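You operate a simulated robot arm through the tools that you are given. There is no shell and no other tool.

The job below is to be done with a simulated two-armed robot. You get a single attempt, and the scene is never put back.

## Task
Open the drawer of the long table, take the dough ball from the top of the long steel table and put it in the inside of the drawer of the long table and shut the drawer again. Fetch the red tub from the top of the long steel table and set it on the loading shelf of the front loader. Put one of the small square cakes from the top of the long steel table on the small blue tray. Put the blue pad on the top of the long steel table away on the top of the flour table. Push the back door of the side cabinet shut. Lift the chest freezer lid open. Do these in any order.

It is judged by the outcome, as a careful person would: the job done as asked, and still so three seconds after it is handed in. It fails if anything else is knocked over, pushed out of place, dropped, spilled or broken. A push-on lid holds only when it is set on centred and level and pressed home; a screw cap is set on level and turned clockwise until tight.

## Robot
Two 7-joint arms with fingered hands on one trunk, on a base that moves. Base frame: it is fixed to the floor where the robot stands at the start and does not move with it; the origin is under the middle of the robot, x ahead of it, y to its left, z up. Units: mm, degrees, N and s.
The left shoulder is at the start at [68, 174, 1015], the right one opposite. With the tool pointing down near the work surface each hand reaches from about 320 to 760 mm from the robot's upright axis, wherever it stands, measured 20 degrees to its own side. Places, roughly: back door of the side cabinet [-7200, 1100, 700]; blue pad (7x11x3 cm) [1300, 0, 800]; chest freezer lid [-2800, 4600, 1100]; dough ball (5x5x4 cm) [400, 200, 900]; drawer of the long table [600, 100, 700]; inside of the drawer of the long table [600, 200, 700]; loading shelf of the front loader [-2000, -3000, 700]; red tub [750, 500, 750]; small blue tray (9x10x2 cm) [900, 400, 800]; small square cake (5x5x3 cm) [1500, 0, 800]; top of the flour table [-10500, 300, 900]. Payload 3.8 kg a hand.
Tool frame (each hand has its own): the origin (TCP) lies between the finger pads and is the grasp point; the fingertips stand 26 mm ahead of it; z points along the fingers, y is the line along which they close. The gripper opens to 132 mm; its body begins 73 mm behind the TCP. The gripper is a hand of 3 fingers: y runs from the thumb to the fingers, the wrist lies at [0, 0, -224] in the tool frame.
Orientation is told as [roll, pitch, yaw] about the base's x, y, z axes, in that order, counted from this pose: with the fingers straight down and closing along the base's y, the tool's x points along the base's -x, its y along +y and its z along -z.

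## Interface
- The arms move only by the tool send_rows. It takes "left_rows", "right_rows" or both (then of equal length, played together; a hand with none holds still); each is a list of rows, each an object of numbers (a shift or turn left out is 0): "tx", "ty", "tz": the shift along the tool's x, y, z in units of 20 mm (1.0 is 20 mm); "rx", "ry", "rz": the turn, a rotation vector about the tool's x, y, z in units of 8 degrees (1.0 is 8 degrees). In form: [{"tx": .., "ty": .., "tz": .., "rx": .., "ry": .., "rz": ..}, ...]. A call has 1 to 20 rows; each row shifts and turns the commanded pose from where the row before left it, along the tool's axes as they then stand. A call with a number of a shift or a turn outside -1 to 1 is refused whole. Each row takes 0.2 s and may step no farther than 50 mm and 8.6 degrees from the row before; otherwise, the whole call is refused. Where a pose cannot be reached the arm comes as near as it can. A force on the tool above 40 N (or 10 N above the force at the start of the call, whichever is more), or a blocked arm, ends the call early, and 0.2 s more pass. In this call time passes only in rows, and 0.2 s behind the last. It gives the time, the measured TCP pose, the force on the tool (base axes), the opening and the grip force at its end, in the units of the frame above (readings bear some noise), with the torque about the TCP (base axes, N m) and any sound that the robot's microphone picked up.
- Cameras (640 x 400 px; columns grow to the right, rows downward): "scene" is now at [171, -13.9, 930.2]; the picture's right is [-0.08, -1.00, 0.00], its down [0.01, -0.00, -1.00] and it looks along [1.00, -0.08, 0.01] (base axes); focal length 214 px, centre (320, 200). "left" rides on the left gripper at [-61, 3, -92] in its tool frame; the picture's right is [-0.05, -1.00, 0.00], its down [0.83, -0.04, -0.55] and it looks along [0.55, -0.03, 0.83] (tool axes); focal length 230 px, centre (320, 200). "right" rides on the right gripper at [62, 3, -92] in its tool frame; the picture's right is [-0.05, 1.00, 0.00], its down [-0.83, -0.04, -0.56] and it looks along [-0.55, -0.03, 0.83] (tool axes); focal length 230 px, centre (320, 200). There is no depth. A picture from a camera that has moved, and an enlarged one, comes with that camera's place and axes in the base frame and with its lens. The place of the scene camera against the robot may be out by one fixed shift of up to 12 mm in any direction.
- grab_frame(camera): a new picture of that camera. No time passes.
- lift_body(by): moves the trunk up (or, below 0, down) by that many mm; the arms and the scene camera ride with it, the base frame stays. It gives what a move gives, with no picture.
- base_move(legs): drives the robot by 1 to 6 legs, each [ahead, left, turn to the left] in mm, mm and degrees, along the robot's own axes; the way and the turn of a leg run together, so that a leg with both is an arc; at most 1500 mm and 180 degrees a leg. The arms and the cameras ride along, it lands a little off, and it stops where it bumps. It gives what a move gives.
- finger_targets(finger1, finger2, thumb_bend, hand): sets how far each is bent, from 0 (flat) to 100 (curled in); at 30 the hand is open as for a grip, at 70 the pads meet at the TCP. One left out holds its place. A second passes; each finger stops where it meets its share of the squeeze, and holds until it gets a number again. It is the only way to open and close the hand. It gives what a move gives, with no picture; readings hold the bend of each and the force on the fingers (four entries, about 0 where the hand has none), thumb and palm.
- aim_head(pan, tilt): turns the head with the scene camera to pan (to the left, within 60 degrees either way) and tilt (down, from -29 to 69), counted from straight ahead of the robot (the tilt from the chest, where the trunk bows). It gives what a move gives.
- inspect(camera, box): a new picture of the part [left, top, right, bottom] of that camera's present view, enlarged. No time passes.
- job_done(): hands the job in; it is judged then, once.

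Places have to be worked out from the pictures, the camera data and where the tool is seen. Open the grippers and draw the arms clear of the work before you hand the job in, unless the task says otherwise.

The tools are called after "Emit:" as name(argument=value, ...) on one line, values as JSON. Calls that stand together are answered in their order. send_rows: Moves the arms, as the interface text tells. Its arguments: {"type":"object","properties":{"left_rows":{"type":"array"},"right_rows":{"type":"array"}},"required":[]} The other tools are called the same way: lift_body (by) moves the trunk up or down; finger_targets (finger1, finger2, thumb_bend, hand) moves the fingers one by one; base_move (legs) drives the base; aim_head (pan, tilt) turns the head that bears the scene camera; grab_frame (camera) takes a picture; inspect (camera, box) takes an enlarged picture of a part of a camera's view; job_done () hands the job in.

At the start:

```text
time: 0.0
left_tool_pos: [333.0, 285.9, 1100.9]
left_tcp_rot: [0.0, 0.0, 0.1]
left_contact_force: [-0.2, 0.2, 0.7]
left_torque: [0.0, -0.01, 0.05]
left_finger_gap: 131.8
left_finger_force: 0.1
left_shape: jaw
left_bend: [30.0, 30.0, 30.0]
left_finger forces: [0.1, 0.1, 0.1, 0.0, 0.1, 0.0]
right_tool_pos: [372.6, -16.0, 1024.9]
right_tcp_rot: [0.0, 0.0, -0.1]
right_contact_force: [0.7, -0.2, 0.2]
right_torque: [0.01, -0.01, 0.0]
right_finger_gap: 131.7
right_finger_force: 0.1
right_shape: jaw
right_bend: [30.0, 30.0, 30.0]
right_finger forces: [0.0, 0.0, 0.0, 0.1, 0.0, 0.1]
trunk travel left (down, up): [-325.0, 157.0]
robot x, y, heading: [0.1, 2.8, -0.0]
head pan, tilt (commanded): [-4.7, -0.5]
```

scene: 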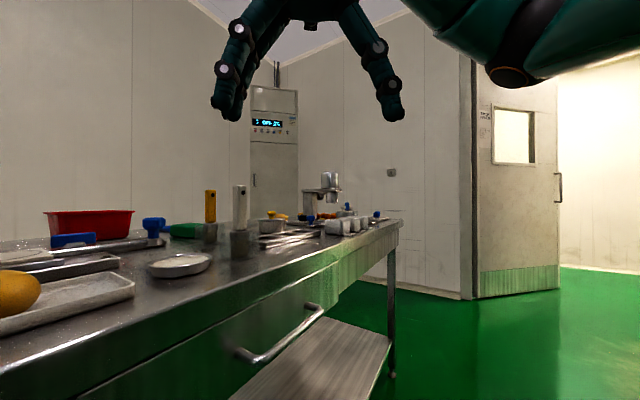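
right: 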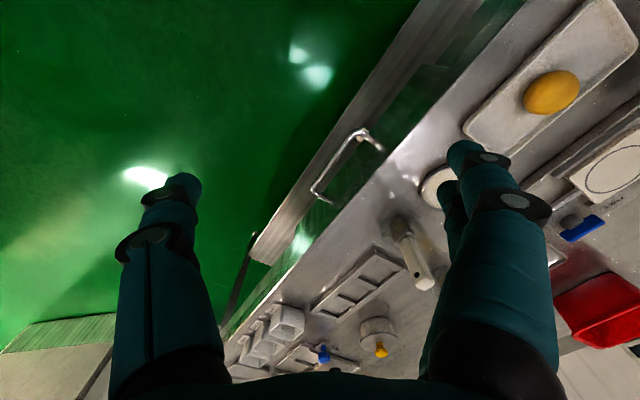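
left: 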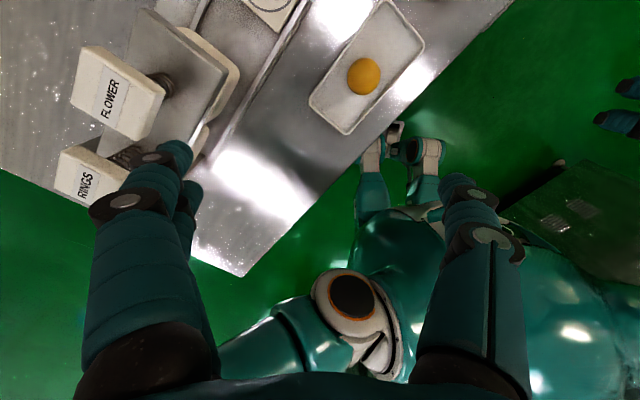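

I start by looking around: the table runs obliquely ahead-left of the robot. I turn the head left and down to see the table top.

Emit:
aim_head(pan=30, tilt=35)

```text
time: 1.0
left_tool_pos: [332.5, 286.0, 1099.4]
left_tcp_rot: [0.0, 0.0, 0.1]
left_contact_force: [0.5, -1.0, 0.3]
left_torque: [0.03, 0.0, 0.02]
left_finger_gap: 131.8
left_finger_force: 0.1
left_shape: jaw
left_bend: [30.0, 30.0, 30.0]
left_finger forces: [0.0, 0.0, 0.0, 0.0, 0.1, 0.0]
right_tool_pos: [370.8, -16.4, 1025.4]
right_tcp_rot: [-0.1, 0.0, -0.1]
right_contact_force: [-0.2, 0.0, 0.2]
right_torque: [0.04, 0.01, 0.0]
right_finger_gap: 132.0
right_finger_force: 0.0
right_shape: jaw
right_bend: [30.0, 30.0, 30.0]
right_finger forces: [0.0, 0.1, 0.0, 0.0, 0.0, 0.0]
trunk travel left (down, up): [-325.0, 157.0]
robot x, y, heading: [-1.1, -0.7, -0.1]
head pan, tilt (commanded): [30.0, 35.0]
```

Now a picture from the head in its new aim.

Emit:
grab_frame(camera="scene")

```text
taken
camera scene: at [157.8, 37.4, 873.3], right [0.5, -0.87, 0.0], down [-0.5, -0.29, -0.82], along [0.71, 0.41, -0.57], focal length 214 px, centre (320, 200)
```

scene: 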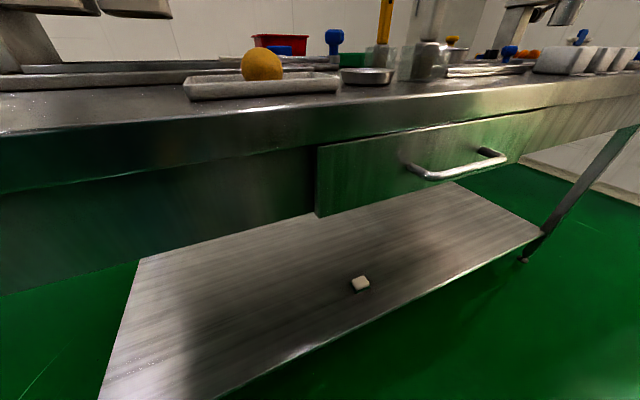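

The table top is about 810 mm high and its front edge runs obliquely. The camera is too low to see the top well, so I raise the trunk.

Emit:
lift_body(by=155)

Emit:
grab_frame(camera="scene")

Emit:
grab_frame(camera="left")

Emit:
grab_frame(camera="right")

```text
time: 2.8
left_tool_pos: [335.7, 286.0, 1254.1]
left_tcp_rot: [-0.1, 0.1, 0.1]
left_contact_force: [0.5, 0.4, -0.1]
left_torque: [-0.03, 0.01, 0.0]
left_finger_gap: 131.8
left_finger_force: 0.0
left_shape: jaw
left_bend: [30.0, 30.0, 30.0]
left_finger forces: [0.1, 0.0, 0.0, 0.1, 0.0, 0.0]
right_tool_pos: [326.9, -16.6, 1253.3]
right_tcp_rot: [0.0, -12.2, -0.1]
right_contact_force: [1.5, 0.2, -1.2]
right_torque: [-0.01, 0.01, 0.0]
right_finger_gap: 131.9
right_finger_force: 0.1
right_shape: jaw
right_bend: [30.0, 30.0, 30.0]
right_finger forces: [0.0, 0.0, 0.0, 0.0, 0.1, 0.0]
trunk travel left (down, up): [-480.0, 2.0]
robot x, y, heading: [-1.6, 0.8, -0.3]
head pan, tilt (commanded): [30.0, 35.0]
```

```text
taken
camera scene: at [178.0, 37.5, 1064.0], right [0.5, -0.87, 0.0], down [-0.5, -0.29, -0.82], along [0.71, 0.41, -0.57], focal length 214 px, centre (320, 200)
```

scene: 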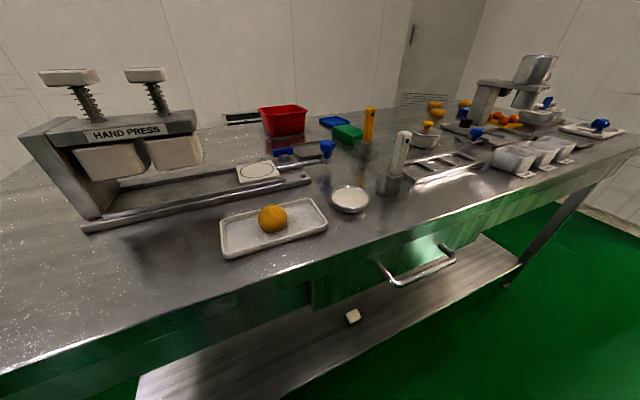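

```text
taken
camera left: at [396.5, 288.6, 1346.1], right [0.05, -1.0, 0.0], down [-0.83, -0.04, 0.56], along [-0.56, -0.03, -0.83], focal length 230 px, centre (320, 200)
```

left: 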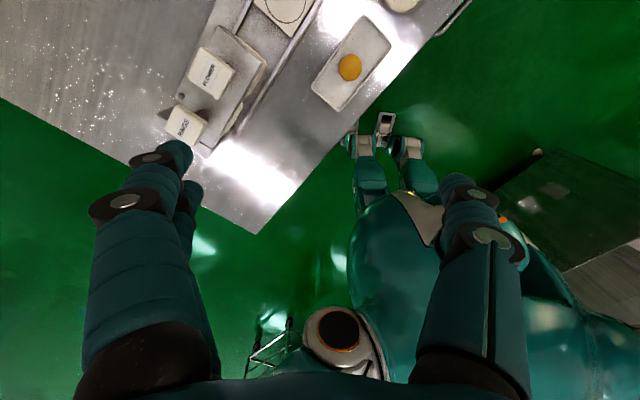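

```text
taken
camera right: at [246.6, -13.7, 1329.5], right [0.05, 1.0, 0.01], down [0.69, -0.04, 0.72], along [0.72, -0.03, -0.7], focal length 230 px, centre (320, 200)
```

right: 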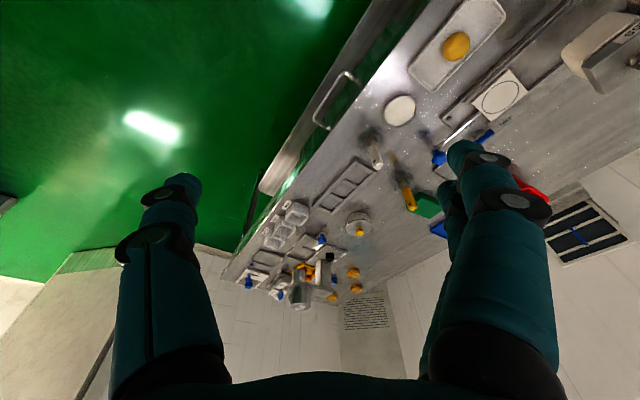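

The view is better. I enlarge parts of the table top to identify each thing.

Emit:
inspect(camera="scene", box=[230, 80, 430, 205])

Emit:
inspect(camera="scene", box=[400, 40, 640, 190])

Emit:
inspect(camera="right", box=[220, 100, 480, 310])

```text
3.20 times, centred on (330, 142) of scene
camera zoom: at [178.0, 37.5, 1064.0], right [0.5, -0.87, 0.0], down [-0.5, -0.29, -0.82], along [0.71, 0.41, -0.57], focal length 686 px, centre (288, 384)
```

zoom: 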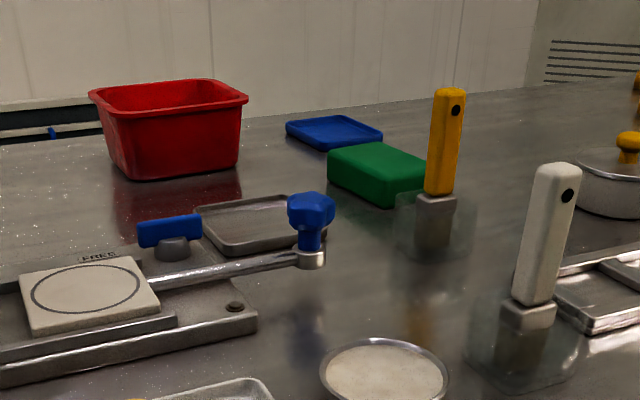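

```text
2.67 times, centred on (520, 115) of scene
camera zoom: at [178.0, 37.5, 1064.0], right [0.5, -0.87, 0.0], down [-0.5, -0.29, -0.82], along [0.71, 0.41, -0.57], focal length 572 px, centre (-213, 427)
```

zoom: 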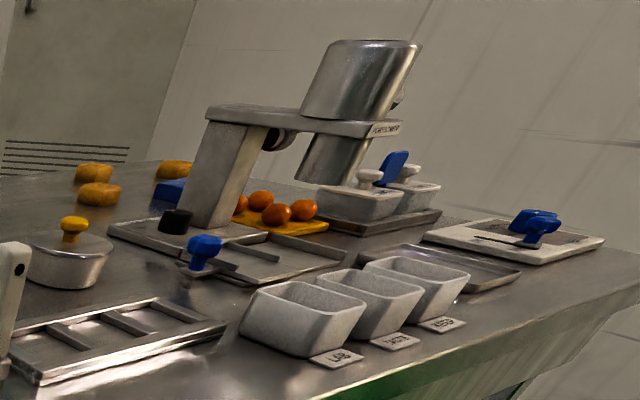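

```text
1.90 times, centred on (350, 205) of right
camera zoom: at [246.6, -13.7, 1329.5], right [0.05, 1.0, 0.01], down [0.69, -0.04, 0.72], along [0.72, -0.03, -0.7], focal length 438 px, centre (263, 190)
```

zoom: 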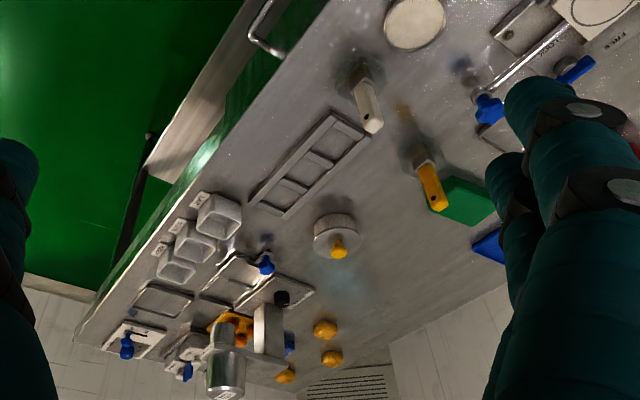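

The three brown cakes and the blue pad are at the far end by the dispenser; the small blue tray is behind the green block; the dough ball lies in a metal tray near [365, 229, 849]. I look straight down to see the robot's own base against the table edge.

Emit:
aim_head(pan=30, tilt=69)

Emit:
grab_frame(camera="scene")

```text
time: 3.8
left_tool_pos: [334.2, 286.3, 1254.2]
left_tcp_rot: [0.0, -0.1, 0.1]
left_contact_force: [0.4, 0.0, -0.1]
left_torque: [0.04, -0.02, -0.02]
left_finger_gap: 132.0
left_finger_force: 0.0
left_shape: jaw
left_bend: [30.0, 30.0, 30.0]
left_finger forces: [0.0, 0.1, 0.1, 0.1, 0.0, 0.0]
right_tool_pos: [324.8, -16.2, 1254.2]
right_tcp_rot: [0.0, -12.4, -0.1]
right_contact_force: [-0.5, 0.4, 0.2]
right_torque: [0.0, -0.04, 0.01]
right_finger_gap: 131.8
right_finger_force: 0.0
right_shape: jaw
right_bend: [30.0, 30.0, 30.0]
right_finger forces: [0.0, 0.1, 0.1, 0.0, 0.0, 0.0]
trunk travel left (down, up): [-480.0, 2.0]
robot x, y, heading: [-3.8, -2.4, 0.1]
head pan, tilt (commanded): [30.0, 68.8]
```

```text
taken
camera scene: at [149.6, 21.4, 1020.7], right [0.5, -0.87, 0.0], down [-0.81, -0.47, -0.36], along [0.31, 0.18, -0.93], focal length 214 px, centre (320, 200)
```

scene: 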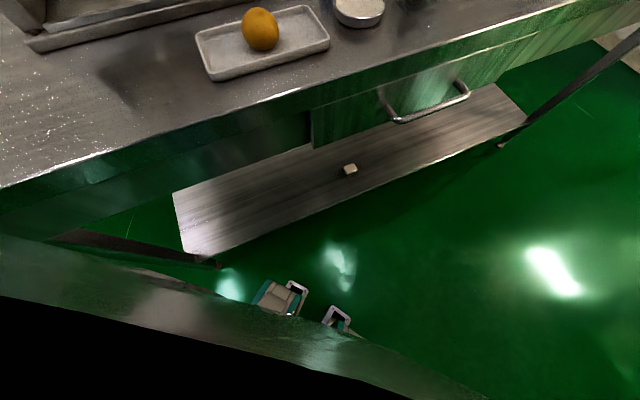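

The base is small: its feet reach only about 100 mm ahead. The table's front edge lies about 313 mm from the robot's axis and runs at about -36°, so I turn left about 54° in place to face it squarely.

Emit:
base_move(legs=[[0, 0, 53.8]])

Emit:
aim_head(pan=0, tilt=35)

Emit:
grab_frame(camera="scene")

Emit:
grab_frame(camera="right")

Emit:
grab_frame(camera="left")

```text
time: 6.6
left_tool_pos: [-37.3, 438.2, 1255.8]
left_tcp_rot: [0.0, -0.1, 54.5]
left_contact_force: [-0.2, 0.4, 1.1]
left_torque: [0.0, 0.0, -0.04]
left_finger_gap: 132.0
left_finger_force: 0.0
left_shape: jaw
left_bend: [30.0, 30.0, 30.0]
left_finger forces: [0.1, 0.1, 0.1, 0.0, 0.1, 0.1]
right_tool_pos: [202.2, 255.2, 1253.1]
right_tcp_rot: [0.0, -12.4, 54.2]
right_contact_force: [-0.3, 0.8, -0.3]
right_torque: [0.0, 0.04, 0.0]
right_finger_gap: 131.9
right_finger_force: 0.1
right_shape: jaw
right_bend: [30.0, 30.0, 30.0]
right_finger forces: [0.1, 0.1, 0.0, 0.0, 0.0, 0.1]
trunk travel left (down, up): [-480.0, 2.0]
robot x, y, heading: [0.7, -1.5, 54.2]
head pan, tilt (commanded): [30.0, 68.8]
```

```text
time: 7.6
left_tool_pos: [-37.2, 438.1, 1255.0]
left_tcp_rot: [-0.2, -0.2, 54.4]
left_contact_force: [0.1, -0.2, -0.2]
left_torque: [0.0, -0.03, 0.01]
left_finger_gap: 132.2
left_finger_force: 0.0
left_shape: jaw
left_bend: [30.0, 30.0, 30.0]
left_finger forces: [0.0, 0.0, 0.0, 0.0, 0.0, 0.0]
right_tool_pos: [203.0, 255.3, 1253.7]
right_tcp_rot: [0.0, -12.3, 54.4]
right_contact_force: [0.5, 0.6, 0.3]
right_torque: [-0.02, 0.0, 0.0]
right_finger_gap: 132.0
right_finger_force: 0.0
right_shape: jaw
right_bend: [30.0, 30.0, 30.0]
right_finger forces: [0.0, 0.1, 0.0, 0.0, 0.0, 0.0]
trunk travel left (down, up): [-480.0, 2.0]
robot x, y, heading: [1.2, 0.4, 54.2]
head pan, tilt (commanded): [0.0, 35.0]
```

```text
taken
camera scene: at [107.4, 152.9, 1064.2], right [0.81, -0.58, 0.0], down [-0.33, -0.47, -0.82], along [0.48, 0.67, -0.57], focal length 214 px, centre (320, 200)
```

scene: 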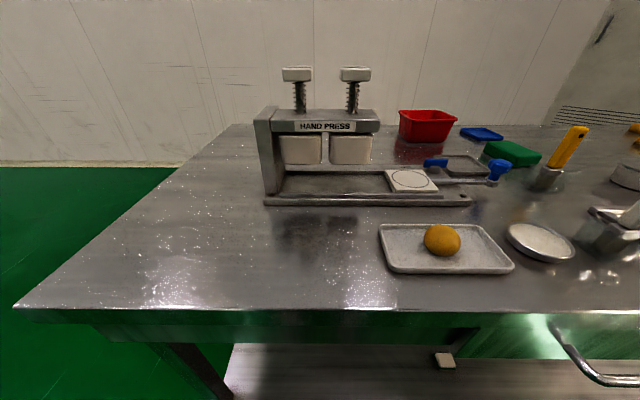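

```text
taken
camera right: at [153.9, 190.9, 1330.1], right [-0.78, 0.62, 0.01], down [0.44, 0.54, 0.72], along [0.44, 0.57, -0.69], focal length 230 px, centre (320, 200)
```

right: 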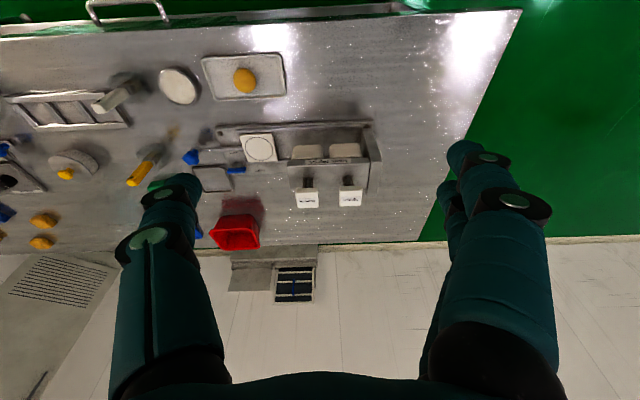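

```text
taken
camera left: at [-4.7, 488.8, 1347.3], right [0.84, -0.54, 0.0], down [-0.45, -0.7, 0.55], along [-0.3, -0.47, -0.83], focal length 230 px, centre (320, 200)
```

left: 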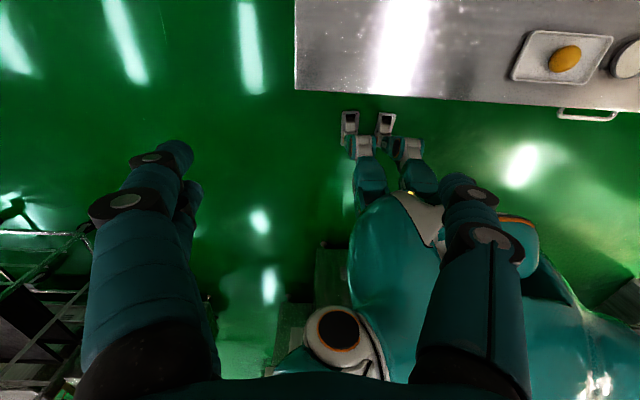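

The robot faces the table squarely (heading 54.2°); in the robot's ahead/right axes the edge is ~312 mm ahead, the dough ball at ahead 400/right 165, the handle about ahead 285/right 395, z≈744. I shift right 230 and back 150 so that the drawer has room to open.

Emit:
base_move(legs=[[0, -230, 0], [-150, 0, 0]])

Emit:
aim_head(pan=-10, tilt=45)

Emit:
grab_frame(camera="scene")

Emit:
grab_frame(camera="right")

Emit:
grab_frame(camera="left")

```text
time: 11.2
left_tool_pos: [60.5, 186.3, 1254.8]
left_tcp_rot: [0.0, 0.0, 54.4]
left_contact_force: [-0.3, 0.2, -0.5]
left_torque: [0.01, 0.0, 0.0]
left_finger_gap: 131.9
left_finger_force: 0.0
left_shape: jaw
left_bend: [30.0, 30.0, 30.0]
left_finger forces: [0.1, 0.0, 0.0, 0.0, 0.1, 0.0]
right_tool_pos: [300.8, 2.8, 1253.8]
right_tcp_rot: [0.0, -12.3, 54.3]
right_contact_force: [-0.8, -0.5, -0.1]
right_torque: [0.0, 0.0, -0.01]
right_finger_gap: 132.0
right_finger_force: 0.0
right_shape: jaw
right_bend: [30.0, 30.0, 30.0]
right_finger forces: [0.1, 0.0, 0.0, 0.1, 0.1, 0.0]
trunk travel left (down, up): [-480.0, 2.0]
robot x, y, heading: [99.6, -252.5, 54.2]
head pan, tilt (commanded): [0.0, 35.0]
```

```text
time: 11.9
left_tool_pos: [58.9, 185.0, 1254.7]
left_tcp_rot: [0.0, -0.1, 54.4]
left_contact_force: [-0.6, -0.1, 1.0]
left_torque: [0.04, -0.03, -0.01]
left_finger_gap: 131.9
left_finger_force: 0.0
left_shape: jaw
left_bend: [30.0, 30.0, 30.0]
left_finger forces: [0.1, 0.0, 0.1, 0.0, 0.0, 0.0]
right_tool_pos: [300.7, 2.0, 1255.0]
right_tcp_rot: [0.0, -12.4, 54.3]
right_contact_force: [-0.6, -0.3, 0.2]
right_torque: [-0.01, -0.01, 0.02]
right_finger_gap: 132.1
right_finger_force: 0.0
right_shape: jaw
right_bend: [30.0, 30.0, 30.0]
right_finger forces: [0.0, 0.0, 0.0, 0.0, 0.1, 0.0]
trunk travel left (down, up): [-480.0, 2.0]
robot x, y, heading: [100.5, -252.5, 54.6]
head pan, tilt (commanded): [-10.0, 45.0]
```

```text
taken
camera scene: at [211.9, -114.0, 1049.7], right [0.7, -0.71, 0.0], down [-0.51, -0.49, -0.71], along [0.51, 0.49, -0.71], focal length 214 px, centre (320, 200)
```

scene: 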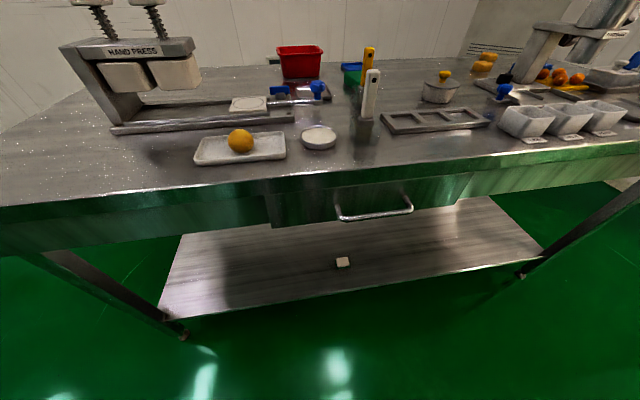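

```text
taken
camera right: at [251.5, -61.2, 1330.2], right [-0.78, 0.62, 0.01], down [0.44, 0.54, 0.72], along [0.44, 0.57, -0.69], focal length 230 px, centre (320, 200)
```

right: 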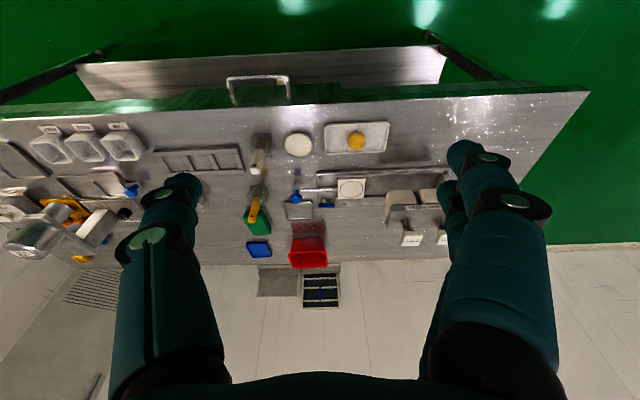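

```text
taken
camera left: at [92.7, 236.6, 1347.4], right [0.84, -0.54, 0.0], down [-0.45, -0.7, 0.55], along [-0.3, -0.47, -0.83], focal length 230 px, centre (320, 200)
```

left: 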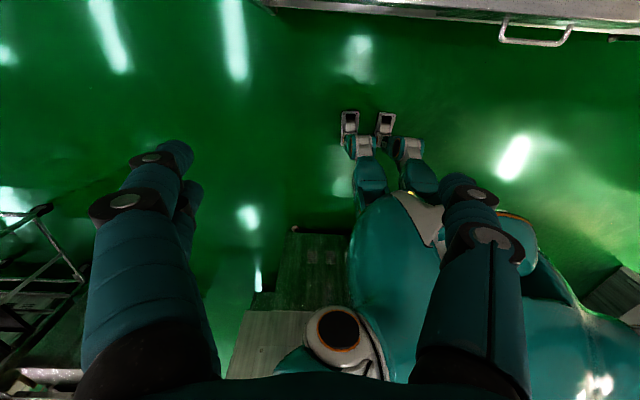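

I enlarge the drawer handle in the hand cameras and the scene to measure it and the gap behind its bar.

Emit:
inspect(camera="scene", box=[255, 160, 475, 260])

Emit:
inspect(camera="right", box=[200, 60, 420, 200])

Emit:
inspect(camera="left", box=[460, 0, 640, 80])

```text
2.91 times, centred on (365, 210) of scene
camera zoom: at [211.9, -114.0, 1049.7], right [0.7, -0.71, 0.0], down [-0.51, -0.49, -0.71], along [0.51, 0.49, -0.71], focal length 624 px, centre (189, 171)
```

zoom: 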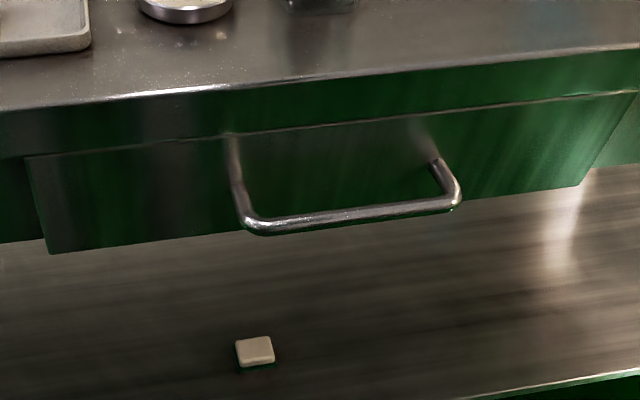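

```text
2.86 times, centred on (310, 130) of right
camera zoom: at [251.5, -61.2, 1330.2], right [-0.78, 0.62, 0.01], down [0.44, 0.54, 0.72], along [0.44, 0.57, -0.69], focal length 657 px, centre (349, 400)
```

zoom: 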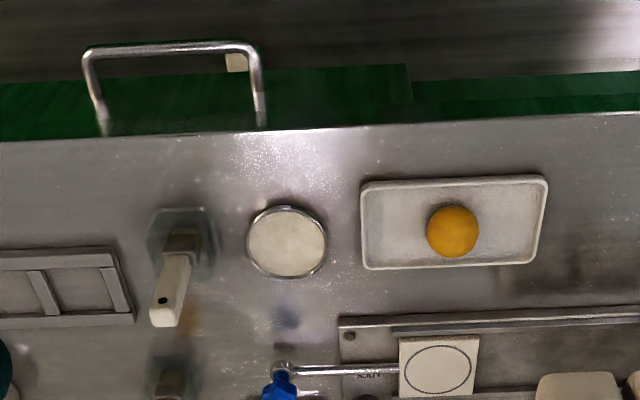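

```text
3.56 times, centred on (550, 40) of left
camera zoom: at [92.7, 236.6, 1347.4], right [0.84, -0.54, 0.0], down [-0.45, -0.7, 0.55], along [-0.3, -0.47, -0.83], focal length 818 px, centre (-498, 769)
```

zoom: 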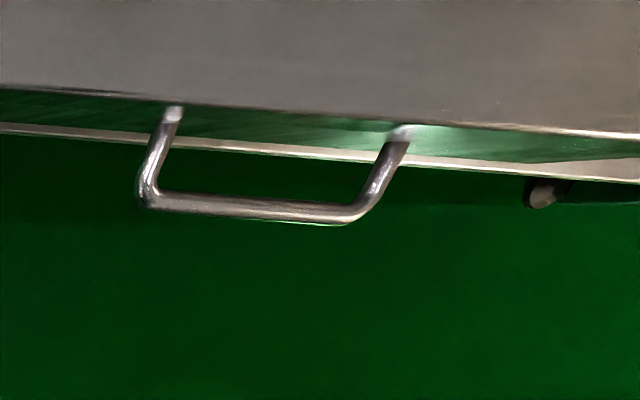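

The handle is a U bar standing well off the drawer front (bar centre about [484, -4, 736], gap ≥45 mm), so it can be gripped. Before backing off or turning much I want to know what stands behind the robot, so I turn right in place and look.

Emit:
base_move(legs=[[0, 0, -110]])

Emit:
aim_head(pan=-35, tilt=15)

Emit:
grab_frame(camera="scene")

Emit:
grab_frame(camera="left")

Emit:
grab_frame(camera="right")

```text
time: 16.9
left_tool_pos: [521.4, -370.4, 1254.0]
left_tcp_rot: [0.0, 0.0, -56.3]
left_contact_force: [-0.4, 0.5, 0.2]
left_torque: [-0.02, -0.02, -0.02]
left_finger_gap: 132.1
left_finger_force: 0.0
left_shape: jaw
left_bend: [30.0, 30.0, 30.0]
left_finger forces: [0.1, 0.0, 0.1, 0.0, 0.1, 0.0]
right_tool_pos: [264.2, -531.3, 1253.8]
right_tcp_rot: [0.0, -12.3, -56.4]
right_contact_force: [-0.2, 0.3, -0.2]
right_torque: [0.02, -0.02, -0.01]
right_finger_gap: 131.9
right_finger_force: 0.1
right_shape: jaw
right_bend: [30.0, 30.0, 30.0]
right_finger forces: [0.1, 0.1, 0.1, 0.0, 0.1, 0.1]
trunk travel left (down, up): [-480.0, 2.0]
robot x, y, heading: [100.4, -249.4, -56.3]
head pan, tilt (commanded): [-10.0, 45.0]
```

```text
time: 17.9
left_tool_pos: [521.1, -371.7, 1254.4]
left_tcp_rot: [-0.1, 0.0, -56.2]
left_contact_force: [0.1, 0.1, -0.9]
left_torque: [0.0, 0.02, 0.0]
left_finger_gap: 132.1
left_finger_force: 0.1
left_shape: jaw
left_bend: [30.0, 30.0, 30.0]
left_finger forces: [0.0, 0.0, 0.1, 0.0, 0.1, 0.0]
right_tool_pos: [264.6, -531.2, 1254.4]
right_tcp_rot: [0.0, -12.3, -56.4]
right_contact_force: [0.1, 0.4, 0.1]
right_torque: [-0.01, 0.01, -0.02]
right_finger_gap: 132.0
right_finger_force: 0.0
right_shape: jaw
right_bend: [30.0, 30.0, 30.0]
right_finger forces: [0.1, 0.0, 0.0, 0.1, 0.0, 0.0]
trunk travel left (down, up): [-480.0, 2.0]
robot x, y, heading: [99.6, -250.1, -56.5]
head pan, tilt (commanded): [-35.0, 15.0]
```

```text
taken
camera scene: at [148.7, -441.9, 1096.2], right [-1.0, 0.02, 0.0], down [0.01, 0.26, -0.97], along [-0.02, -0.97, -0.26], focal length 214 px, centre (320, 200)
```

scene: 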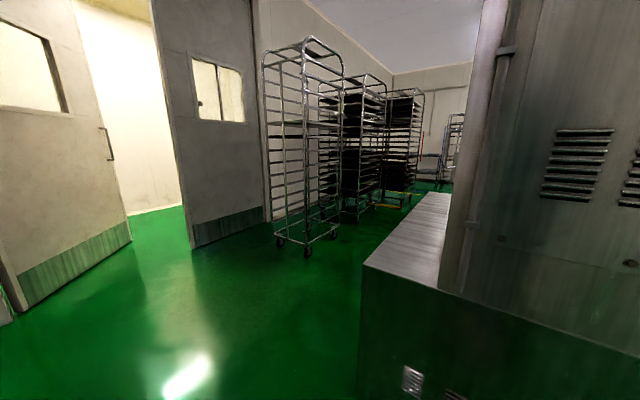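

```text
taken
camera left: at [558.0, -421.3, 1347.1], right [-0.8, -0.6, 0.0], down [-0.5, 0.67, 0.55], along [-0.33, 0.44, -0.83], focal length 230 px, centre (320, 200)
```

left: 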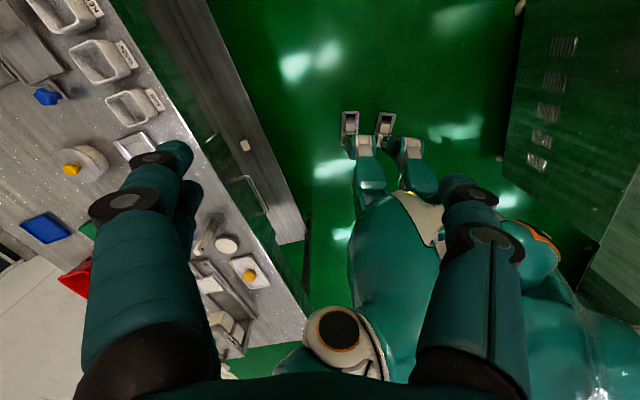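

```text
taken
camera right: at [223.3, -464.0, 1330.0], right [0.86, 0.51, 0.01], down [0.35, -0.6, 0.72], along [0.37, -0.61, -0.69], focal length 230 px, centre (320, 200)
```

right: 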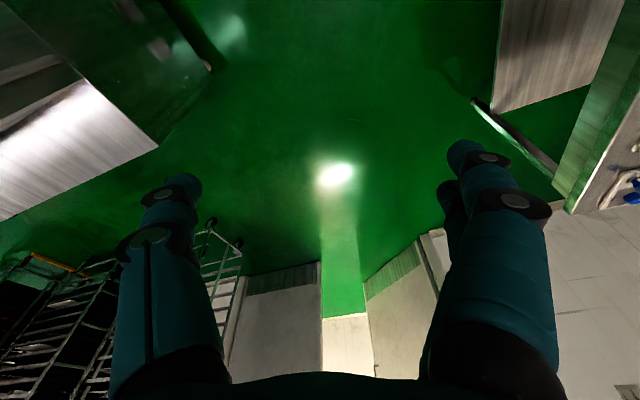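

There is a tall steel machine across the aisle about 0.95 m behind, and the room opens past its end with racks. I turn further right to map the rest.

Emit:
base_move(legs=[[0, 0, -110]])

Emit:
grab_frame(camera="scene")

Emit:
aim_head(pan=40, tilt=15)

Emit:
grab_frame(camera="scene")

Emit:
grab_frame(camera="right")

```text
time: 22.9
left_tool_pos: [-160.1, -608.0, 1255.4]
left_tcp_rot: [0.0, 0.1, -166.5]
left_contact_force: [0.3, 0.8, -0.7]
left_torque: [-0.02, 0.01, 0.01]
left_finger_gap: 131.8
left_finger_force: 0.1
left_shape: jaw
left_bend: [30.0, 30.0, 30.0]
left_finger forces: [0.0, 0.1, 0.0, 0.0, 0.1, 0.0]
right_tool_pos: [-223.2, -311.4, 1253.5]
right_tcp_rot: [0.0, -12.3, -166.6]
right_contact_force: [0.4, -0.1, 0.5]
right_torque: [0.0, -0.01, 0.0]
right_finger_gap: 132.1
right_finger_force: 0.2
right_shape: jaw
right_bend: [30.0, 30.0, 30.0]
right_finger forces: [0.0, 0.0, 0.1, 0.0, 0.0, 0.0]
trunk travel left (down, up): [-480.0, 2.0]
robot x, y, heading: [101.9, -249.0, -166.8]
head pan, tilt (commanded): [-35.0, 15.0]
```

```text
taken
camera scene: at [-101.2, -249.2, 1096.3], right [0.37, 0.93, 0.0], down [0.24, -0.1, -0.97], along [-0.9, 0.36, -0.26], focal length 214 px, centre (320, 200)
```

scene: 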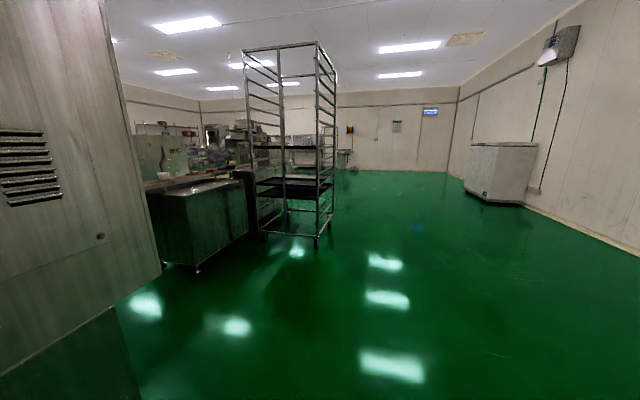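

```text
time: 24.4
left_tool_pos: [-160.6, -607.5, 1255.2]
left_tcp_rot: [0.0, -0.1, -166.5]
left_contact_force: [-0.9, -0.5, 0.2]
left_torque: [0.02, 0.0, 0.02]
left_finger_gap: 131.6
left_finger_force: 0.0
left_shape: jaw
left_bend: [30.0, 30.0, 30.0]
left_finger forces: [0.1, 0.1, 0.0, 0.1, 0.0, 0.1]
right_tool_pos: [-222.0, -312.2, 1254.8]
right_tcp_rot: [0.1, -12.3, -166.5]
right_contact_force: [0.1, 0.2, 0.2]
right_torque: [0.02, -0.01, -0.02]
right_finger_gap: 131.9
right_finger_force: 0.0
right_shape: jaw
right_bend: [30.0, 30.0, 30.0]
right_finger forces: [0.0, 0.0, 0.1, 0.2, 0.0, 0.0]
trunk travel left (down, up): [-480.0, 2.0]
robot x, y, heading: [96.5, -253.6, -166.9]
head pan, tilt (commanded): [40.0, 15.0]
```

```text
taken
camera scene: at [-70.1, -358.6, 1096.3], right [-0.8, 0.6, 0.0], down [0.15, 0.21, -0.97], along [-0.58, -0.78, -0.26], focal length 214 px, centre (320, 200)
```

scene: 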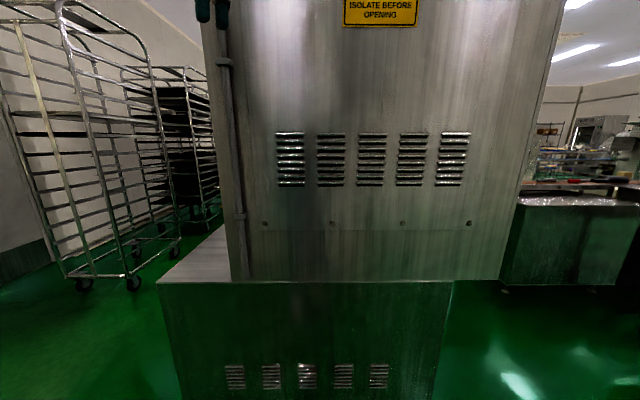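

```text
taken
camera right: at [-143.5, -296.8, 1330.0], right [0.18, -0.98, 0.01], down [-0.68, -0.12, 0.72], along [-0.71, -0.14, -0.69], focal length 230 px, centre (320, 200)
```

right: 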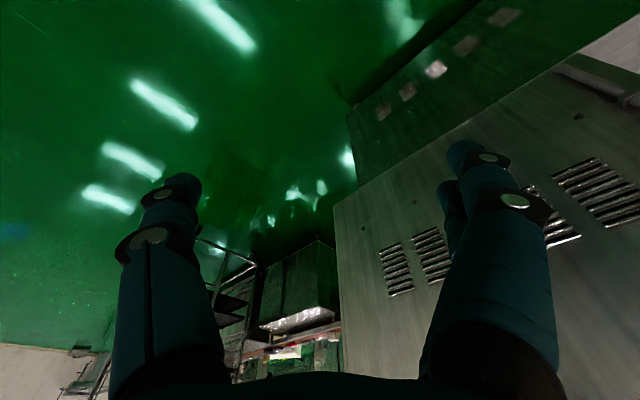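

The far side is open floor; behind me the machine leaves about 1.2 m of aisle. I go back to face the table, standing a little farther off so that the drawer can come out.

Emit:
base_move(legs=[[0, 0, 110], [0, 0, 111], [-104, -30, 0]])

Emit:
aim_head(pan=-10, tilt=40)

Emit:
grab_frame(camera="scene")

```text
time: 34.8
left_tool_pos: [25.9, 84.1, 1253.2]
left_tcp_rot: [0.0, 0.1, 53.7]
left_contact_force: [-0.2, 0.6, -0.3]
left_torque: [0.04, 0.01, 0.0]
left_finger_gap: 131.9
left_finger_force: 0.1
left_shape: jaw
left_bend: [30.0, 30.0, 30.0]
left_finger forces: [0.1, 0.0, 0.0, 0.1, 0.1, 0.1]
right_tool_pos: [264.6, -101.9, 1252.9]
right_tcp_rot: [0.0, -12.3, 53.5]
right_contact_force: [-0.4, 0.9, 0.4]
right_torque: [-0.03, 0.0, 0.01]
right_finger_gap: 131.9
right_finger_force: 0.1
right_shape: jaw
right_bend: [30.0, 30.0, 30.0]
right_finger forces: [0.1, 0.1, 0.0, 0.0, 0.1, 0.0]
trunk travel left (down, up): [-480.0, 2.0]
robot x, y, heading: [58.7, -352.5, 53.2]
head pan, tilt (commanded): [40.0, 15.0]
```

```text
time: 36.0
left_tool_pos: [26.6, 82.4, 1254.9]
left_tcp_rot: [0.0, 0.0, 53.7]
left_contact_force: [0.6, -0.1, 0.2]
left_torque: [0.0, -0.02, -0.02]
left_finger_gap: 131.7
left_finger_force: 0.0
left_shape: jaw
left_bend: [30.0, 30.0, 30.0]
left_finger forces: [0.0, 0.0, 0.1, 0.0, 0.0, 0.1]
right_tool_pos: [265.0, -103.4, 1255.0]
right_tcp_rot: [0.0, -12.3, 53.5]
right_contact_force: [-0.1, -0.4, 0.2]
right_torque: [0.0, 0.01, -0.02]
right_finger_gap: 132.2
right_finger_force: 0.1
right_shape: jaw
right_bend: [30.0, 30.0, 30.0]
right_finger forces: [0.0, 0.1, 0.0, 0.0, 0.0, 0.0]
trunk travel left (down, up): [-480.0, 2.0]
robot x, y, heading: [63.1, -355.1, 53.6]
head pan, tilt (commanded): [-10.0, 40.0]
```

```text
taken
camera scene: at [177.0, -216.3, 1056.8], right [0.69, -0.72, 0.0], down [-0.47, -0.44, -0.77], along [0.56, 0.53, -0.64], focal length 214 px, centre (320, 200)
```

scene: 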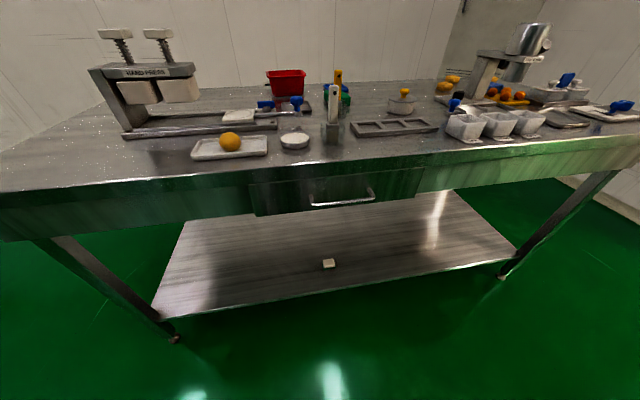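

Robot stands ahead-axis n≈-251. I lower the trunk a bit for the low handle, then rotate the right tool 90° about its own axis (fingers to the far side of the bar) and tilt it forward.

Emit:
lift_body(by=-110)

Emit:
send_rows(right_rows=[{"rz": 0.94}, {"rz": 0.94}, {"rz": 0.94}, {"rz": 0.94}, {"rz": 0.94}, {"rz": 0.94}, {"rz": 0.94}, {"rz": 0.94}, {"rz": 0.94}, {"rz": 0.94}, {"rz": 0.94}, {"rz": 0.94}])

```text
time: 37.4
left_tool_pos: [25.7, 82.3, 1145.3]
left_tcp_rot: [0.0, -0.1, 53.8]
left_contact_force: [-0.7, 0.0, 1.0]
left_torque: [0.0, 0.0, -0.01]
left_finger_gap: 131.8
left_finger_force: 0.1
left_shape: jaw
left_bend: [30.0, 30.0, 30.0]
left_finger forces: [0.0, 0.0, 0.1, 0.0, 0.0, 0.0]
right_tool_pos: [264.1, -103.1, 1143.8]
right_tcp_rot: [0.0, -12.4, 53.5]
right_contact_force: [-0.2, -0.1, 0.7]
right_torque: [0.0, -0.04, -0.02]
right_finger_gap: 132.1
right_finger_force: 0.0
right_shape: jaw
right_bend: [30.0, 30.0, 30.0]
right_finger forces: [0.0, 0.0, 0.0, 0.0, 0.0, 0.0]
trunk travel left (down, up): [-370.0, 112.0]
robot x, y, heading: [54.9, -352.8, 53.7]
head pan, tilt (commanded): [-10.0, 40.0]
```

```text
time: 40.0
left_tool_pos: [26.5, 83.6, 1144.8]
left_tcp_rot: [0.0, 0.0, 53.8]
left_contact_force: [-0.8, -0.5, -0.7]
left_torque: [0.0, 0.02, -0.01]
left_finger_gap: 132.0
left_finger_force: 0.1
left_shape: jaw
left_bend: [30.0, 30.0, 30.0]
left_finger forces: [0.0, 0.0, 0.0, 0.0, 0.0, 0.1]
right_tool_pos: [265.7, -102.7, 1142.6]
right_tcp_rot: [12.3, 0.1, -36.8]
right_contact_force: [-0.6, 0.7, -0.5]
right_torque: [0.02, 0.02, 0.01]
right_finger_gap: 131.9
right_finger_force: 0.2
right_shape: jaw
right_bend: [30.0, 30.0, 30.0]
right_finger forces: [0.1, 0.1, 0.1, 0.0, 0.1, 0.0]
trunk travel left (down, up): [-370.0, 112.0]
robot x, y, heading: [59.6, -352.3, 53.5]
head pan, tilt (commanded): [-10.0, 40.0]
```

The wrist turns there fine. I move the right hand to a spot before and above the handle (about [437, -69, 815]), then tilt it forward to 45°.

Emit:
send_rows(right_rows=[{"tx": -0.324, "ty": 0.158, "tz": 0.964}, {"tx": -0.324, "ty": 0.158, "tz": 0.964}, {"tx": -0.324, "ty": 0.158, "tz": 0.964}, {"tx": -0.324, "ty": 0.158, "tz": 0.964}, {"tx": -0.324, "ty": 0.158, "tz": 0.964}, {"tx": -0.324, "ty": 0.158, "tz": 0.964}, {"tx": -0.324, "ty": 0.158, "tz": 0.964}, {"tx": -0.324, "ty": 0.158, "tz": 0.964}, {"tx": -0.324, "ty": 0.158, "tz": 0.964}, {"tx": -0.324, "ty": 0.158, "tz": 0.964}, {"tx": -0.324, "ty": 0.158, "tz": 0.964}, {"tx": -0.324, "ty": 0.158, "tz": 0.964}, {"tx": -0.324, "ty": 0.158, "tz": 0.964}, {"tx": -0.324, "ty": 0.158, "tz": 0.964}, {"tx": -0.324, "ty": 0.158, "tz": 0.964}, {"tx": -0.324, "ty": 0.158, "tz": 0.964}, {"tx": -0.324, "ty": 0.158, "tz": 0.964}, {"tx": -0.324, "ty": 0.158, "tz": 0.964}])

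Emit:
send_rows(right_rows=[{"rx": -0.82}, {"rx": -0.82}, {"rx": -0.82}, {"rx": -0.82}, {"rx": -0.82}])

Emit:
grab_frame(camera="right")

Emit:
grab_frame(camera="scene")

```text
time: 43.8
left_tool_pos: [26.6, 83.1, 1145.7]
left_tcp_rot: [0.1, 0.0, 53.7]
left_contact_force: [0.5, -0.1, -0.6]
left_torque: [0.01, -0.02, 0.01]
left_finger_gap: 132.3
left_finger_force: 0.1
left_shape: jaw
left_bend: [30.0, 30.0, 30.0]
left_finger forces: [0.0, 0.1, 0.0, 0.0, 0.0, 0.1]
right_tool_pos: [438.2, -69.5, 818.0]
right_tcp_rot: [12.3, 0.1, -36.8]
right_contact_force: [-0.4, -0.4, 0.1]
right_torque: [-0.04, 0.0, 0.02]
right_finger_gap: 131.7
right_finger_force: 0.1
right_shape: jaw
right_bend: [30.0, 30.0, 30.0]
right_finger forces: [0.1, 0.0, 0.0, 0.1, 0.0, 0.0]
trunk travel left (down, up): [-370.0, 112.0]
robot x, y, heading: [55.0, -353.9, 53.4]
head pan, tilt (commanded): [-10.0, 40.0]
```

```text
time: 45.0
left_tool_pos: [26.6, 83.1, 1145.1]
left_tcp_rot: [0.0, 0.0, 53.7]
left_contact_force: [1.7, 0.9, 0.4]
left_torque: [-0.01, 0.02, -0.01]
left_finger_gap: 132.1
left_finger_force: 0.1
left_shape: jaw
left_bend: [30.0, 30.0, 30.0]
left_finger forces: [0.1, 0.1, 0.0, 0.0, 0.0, 0.0]
right_tool_pos: [435.8, -68.7, 815.5]
right_tcp_rot: [45.2, 0.1, -36.7]
right_contact_force: [0.3, 0.5, -0.2]
right_torque: [-0.01, 0.0, 0.0]
right_finger_gap: 131.8
right_finger_force: 0.0
right_shape: jaw
right_bend: [30.0, 30.0, 30.0]
right_finger forces: [0.0, 0.1, 0.0, 0.0, 0.0, 0.0]
trunk travel left (down, up): [-370.0, 112.0]
robot x, y, heading: [58.7, -356.0, 53.5]
head pan, tilt (commanded): [-10.0, 40.0]
```

```text
taken
camera right: at [349.5, -83.9, 882.8], right [0.46, 0.53, 0.71], down [0.41, -0.84, 0.36], along [0.78, 0.13, -0.61], focal length 230 px, centre (320, 200)
```

right: 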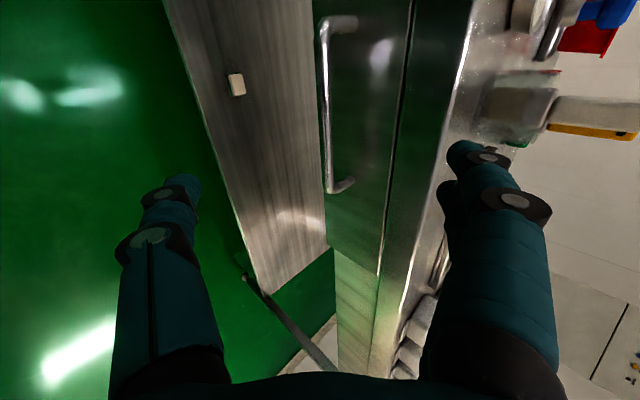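

```text
taken
camera scene: at [168.7, -227.7, 912.7], right [0.69, -0.72, 0.0], down [-0.47, -0.44, -0.77], along [0.56, 0.53, -0.64], focal length 214 px, centre (320, 200)
```

scene: 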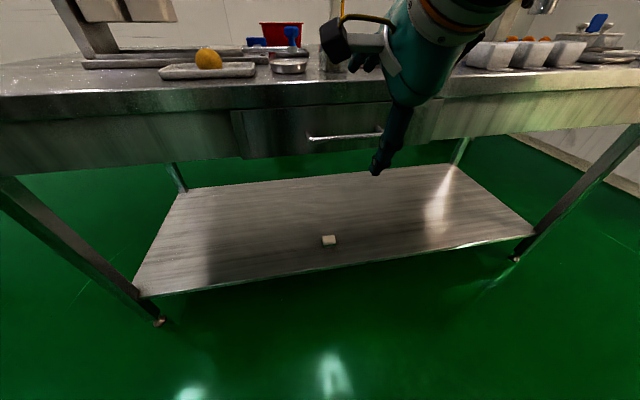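

The camera shows the bar dead ahead of the hand; triangulating gives bar centre n≈280, z≈745, with the drawer front about 43 mm behind it. I pre-close the two fingers so they fit behind the bar, then slide in along the tool axis.

Emit:
finger_targets(hand="right", finger1=57, finger2=57, thumb_bend=42)

Emit:
send_rows(right_rows=[{"ty": 0.17, "tz": 0.5}, {"ty": 0.17, "tz": 0.8}, {"tz": 0.8}, {"tz": 0.8}])

Emit:
grab_frame(camera="right")

Emit:
inspect(camera="scene", box=[280, 60, 480, 200])

```text
time: 46.0
left_tool_pos: [25.4, 83.5, 1144.6]
left_tcp_rot: [0.0, 0.0, 53.6]
left_contact_force: [0.1, 0.4, 0.3]
left_torque: [0.01, 0.01, 0.01]
left_finger_gap: 132.3
left_finger_force: 0.0
left_shape: jaw
left_bend: [30.0, 30.0, 30.0]
left_finger forces: [0.0, 0.1, 0.0, 0.1, 0.0, 0.0]
right_tool_pos: [435.5, -69.0, 816.9]
right_tcp_rot: [45.1, 0.0, -36.9]
right_contact_force: [-0.8, -0.6, 0.6]
right_torque: [0.0, 0.01, -0.01]
right_finger_gap: 72.1
right_finger_force: 0.0
right_shape: fingers
right_bend: [56.0, 56.0, 42.0]
right_finger forces: [0.1, 0.0, 0.0, 0.0, 0.0, 0.1]
trunk travel left (down, up): [-370.0, 112.0]
robot x, y, heading: [59.2, -354.3, 53.7]
head pan, tilt (commanded): [-10.0, 40.0]
```

```text
time: 47.0
left_tool_pos: [25.5, 83.0, 1144.5]
left_tcp_rot: [0.0, 0.0, 53.8]
left_contact_force: [0.2, 0.4, 0.9]
left_torque: [0.01, 0.06, 0.0]
left_finger_gap: 132.1
left_finger_force: 0.0
left_shape: jaw
left_bend: [30.0, 30.0, 30.0]
left_finger forces: [0.1, 0.1, 0.0, 0.0, 0.0, 0.0]
right_tool_pos: [461.8, -30.4, 780.0]
right_tcp_rot: [45.1, 0.0, -36.6]
right_contact_force: [-0.9, 0.1, 0.6]
right_torque: [-0.04, 0.01, -0.01]
right_finger_gap: 72.1
right_finger_force: 0.0
right_shape: fingers
right_bend: [56.0, 56.0, 42.0]
right_finger forces: [0.0, 0.0, 0.1, 0.0, 0.0, 0.0]
trunk travel left (down, up): [-370.0, 112.0]
robot x, y, heading: [60.4, -358.8, 53.8]
head pan, tilt (commanded): [-10.0, 40.0]
```

```text
taken
camera right: at [375.7, -45.3, 846.1], right [0.46, 0.53, 0.71], down [0.41, -0.84, 0.36], along [0.78, 0.12, -0.61], focal length 230 px, centre (320, 200)
```

right: 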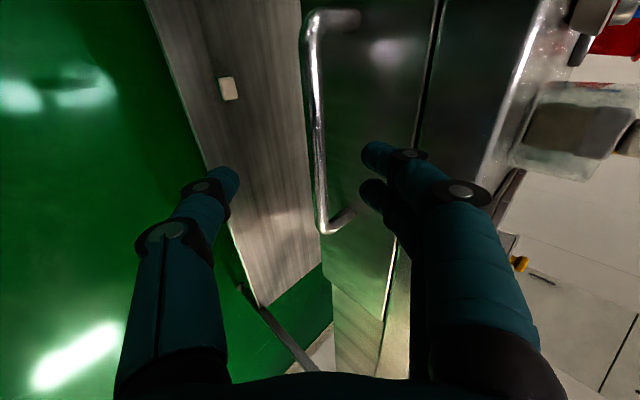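

```text
2.86 times, centred on (380, 130) of scene
camera zoom: at [168.7, -227.5, 912.7], right [0.69, -0.72, 0.0], down [-0.47, -0.44, -0.77], along [0.56, 0.53, -0.64], focal length 613 px, centre (149, 400)
```

zoom: 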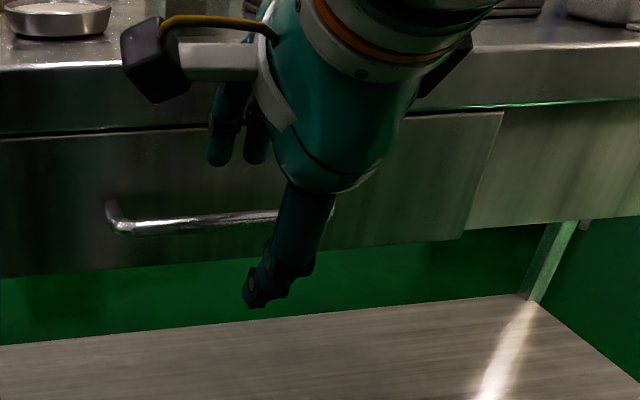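

The bar is in line with the hand (n≈278, z≈745, u 322–453; TCP u≈392). I close the two fingers slightly more for clearance to the drawer front and go in the last 38 mm.

Emit:
finger_targets(hand="right", finger1=61, finger2=61, thumb_bend=42)

Emit:
send_rows(right_rows=[{"tz": 0.5}, {"tz": 0.5}, {"tz": 0.5}, {"tz": 0.4}])

Emit:
grab_frame(camera="right")

```text
time: 48.0
left_tool_pos: [25.8, 82.8, 1145.0]
left_tcp_rot: [0.1, 0.0, 53.8]
left_contact_force: [0.0, -0.3, -0.1]
left_torque: [0.01, 0.01, 0.01]
left_finger_gap: 132.0
left_finger_force: 0.0
left_shape: jaw
left_bend: [30.0, 30.0, 30.0]
left_finger forces: [0.0, 0.0, 0.1, 0.0, 0.1, 0.0]
right_tool_pos: [461.0, -30.7, 779.7]
right_tcp_rot: [45.1, 0.2, -36.7]
right_contact_force: [0.1, 0.3, -0.2]
right_torque: [-0.01, 0.0, 0.02]
right_finger_gap: 63.8
right_finger_force: 0.1
right_shape: fingers
right_bend: [61.0, 61.0, 42.0]
right_finger forces: [0.1, 0.1, 0.0, 0.0, 0.1, 0.0]
trunk travel left (down, up): [-370.0, 112.0]
robot x, y, heading: [56.6, -355.0, 53.8]
head pan, tilt (commanded): [-10.0, 40.0]
```

```text
time: 49.0
left_tool_pos: [25.8, 83.6, 1145.6]
left_tcp_rot: [0.0, 0.0, 53.6]
left_contact_force: [0.8, -0.1, 0.9]
left_torque: [-0.04, -0.01, 0.0]
left_finger_gap: 131.8
left_finger_force: 0.1
left_shape: jaw
left_bend: [30.0, 30.0, 30.0]
left_finger forces: [0.1, 0.0, 0.0, 0.0, 0.0, 0.1]
right_tool_pos: [479.1, -11.8, 752.5]
right_tcp_rot: [45.1, 0.1, -36.8]
right_contact_force: [-0.4, 0.2, -0.5]
right_torque: [-0.01, 0.03, 0.0]
right_finger_gap: 63.6
right_finger_force: 0.0
right_shape: fingers
right_bend: [61.0, 61.0, 42.0]
right_finger forces: [0.0, 0.0, 0.1, 0.0, 0.0, 0.1]
trunk travel left (down, up): [-370.0, 112.0]
robot x, y, heading: [62.9, -356.0, 53.5]
head pan, tilt (commanded): [-10.0, 40.0]
```

```text
taken
camera right: at [392.7, -25.9, 819.2], right [0.46, 0.53, 0.71], down [0.41, -0.84, 0.36], along [0.78, 0.12, -0.61], focal length 230 px, centre (320, 200)
```

right: 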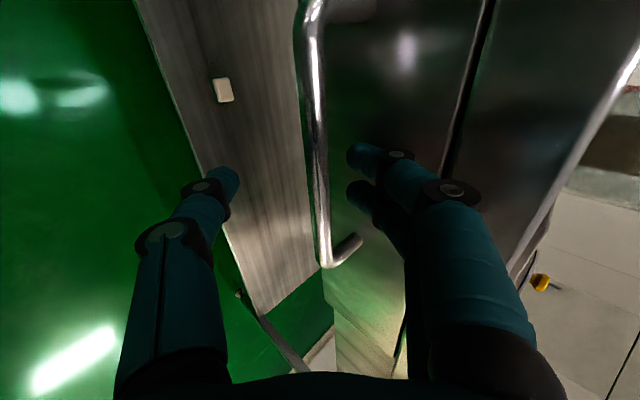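

The bar now lies between thumb and fingers with no contact force. I close the hand on it.

Emit:
finger_targets(hand="right", finger1=72, finger2=72, thumb_bend=72)

Emit:
grab_frame(camera="right")

```text
time: 50.0
left_tool_pos: [26.9, 82.8, 1144.9]
left_tcp_rot: [-0.1, -0.1, 53.8]
left_contact_force: [0.2, -0.4, 0.6]
left_torque: [-0.01, 0.03, -0.01]
left_finger_gap: 132.0
left_finger_force: 0.0
left_shape: jaw
left_bend: [30.0, 30.0, 30.0]
left_finger forces: [0.1, 0.0, 0.0, 0.0, 0.0, 0.1]
right_tool_pos: [479.2, -11.8, 752.3]
right_tcp_rot: [45.0, 0.1, -36.7]
right_contact_force: [-1.1, -0.6, -9.1]
right_torque: [0.0, 0.0, 0.0]
right_finger_gap: 7.8
right_finger_force: 5.1
right_shape: fingers
right_bend: [72.0, 72.0, 68.0]
right_finger forces: [0.4, 0.5, 0.1, 0.0, 8.7, 0.0]
trunk travel left (down, up): [-370.0, 112.0]
robot x, y, heading: [59.3, -353.2, 53.6]
head pan, tilt (commanded): [-10.0, 40.0]
```

```text
taken
camera right: at [392.7, -26.1, 818.4], right [0.47, 0.53, 0.71], down [0.41, -0.84, 0.36], along [0.78, 0.12, -0.61], focal length 230 px, centre (320, 200)
```

right: 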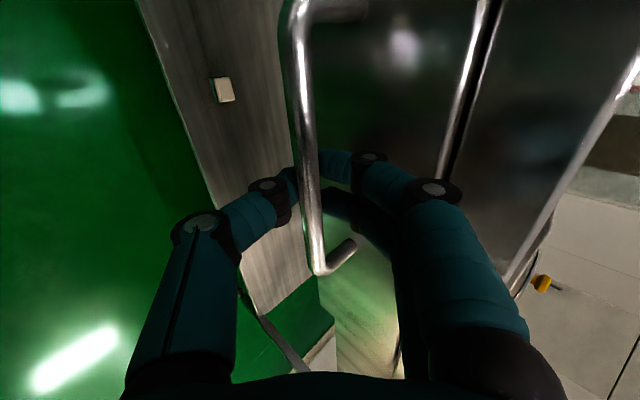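

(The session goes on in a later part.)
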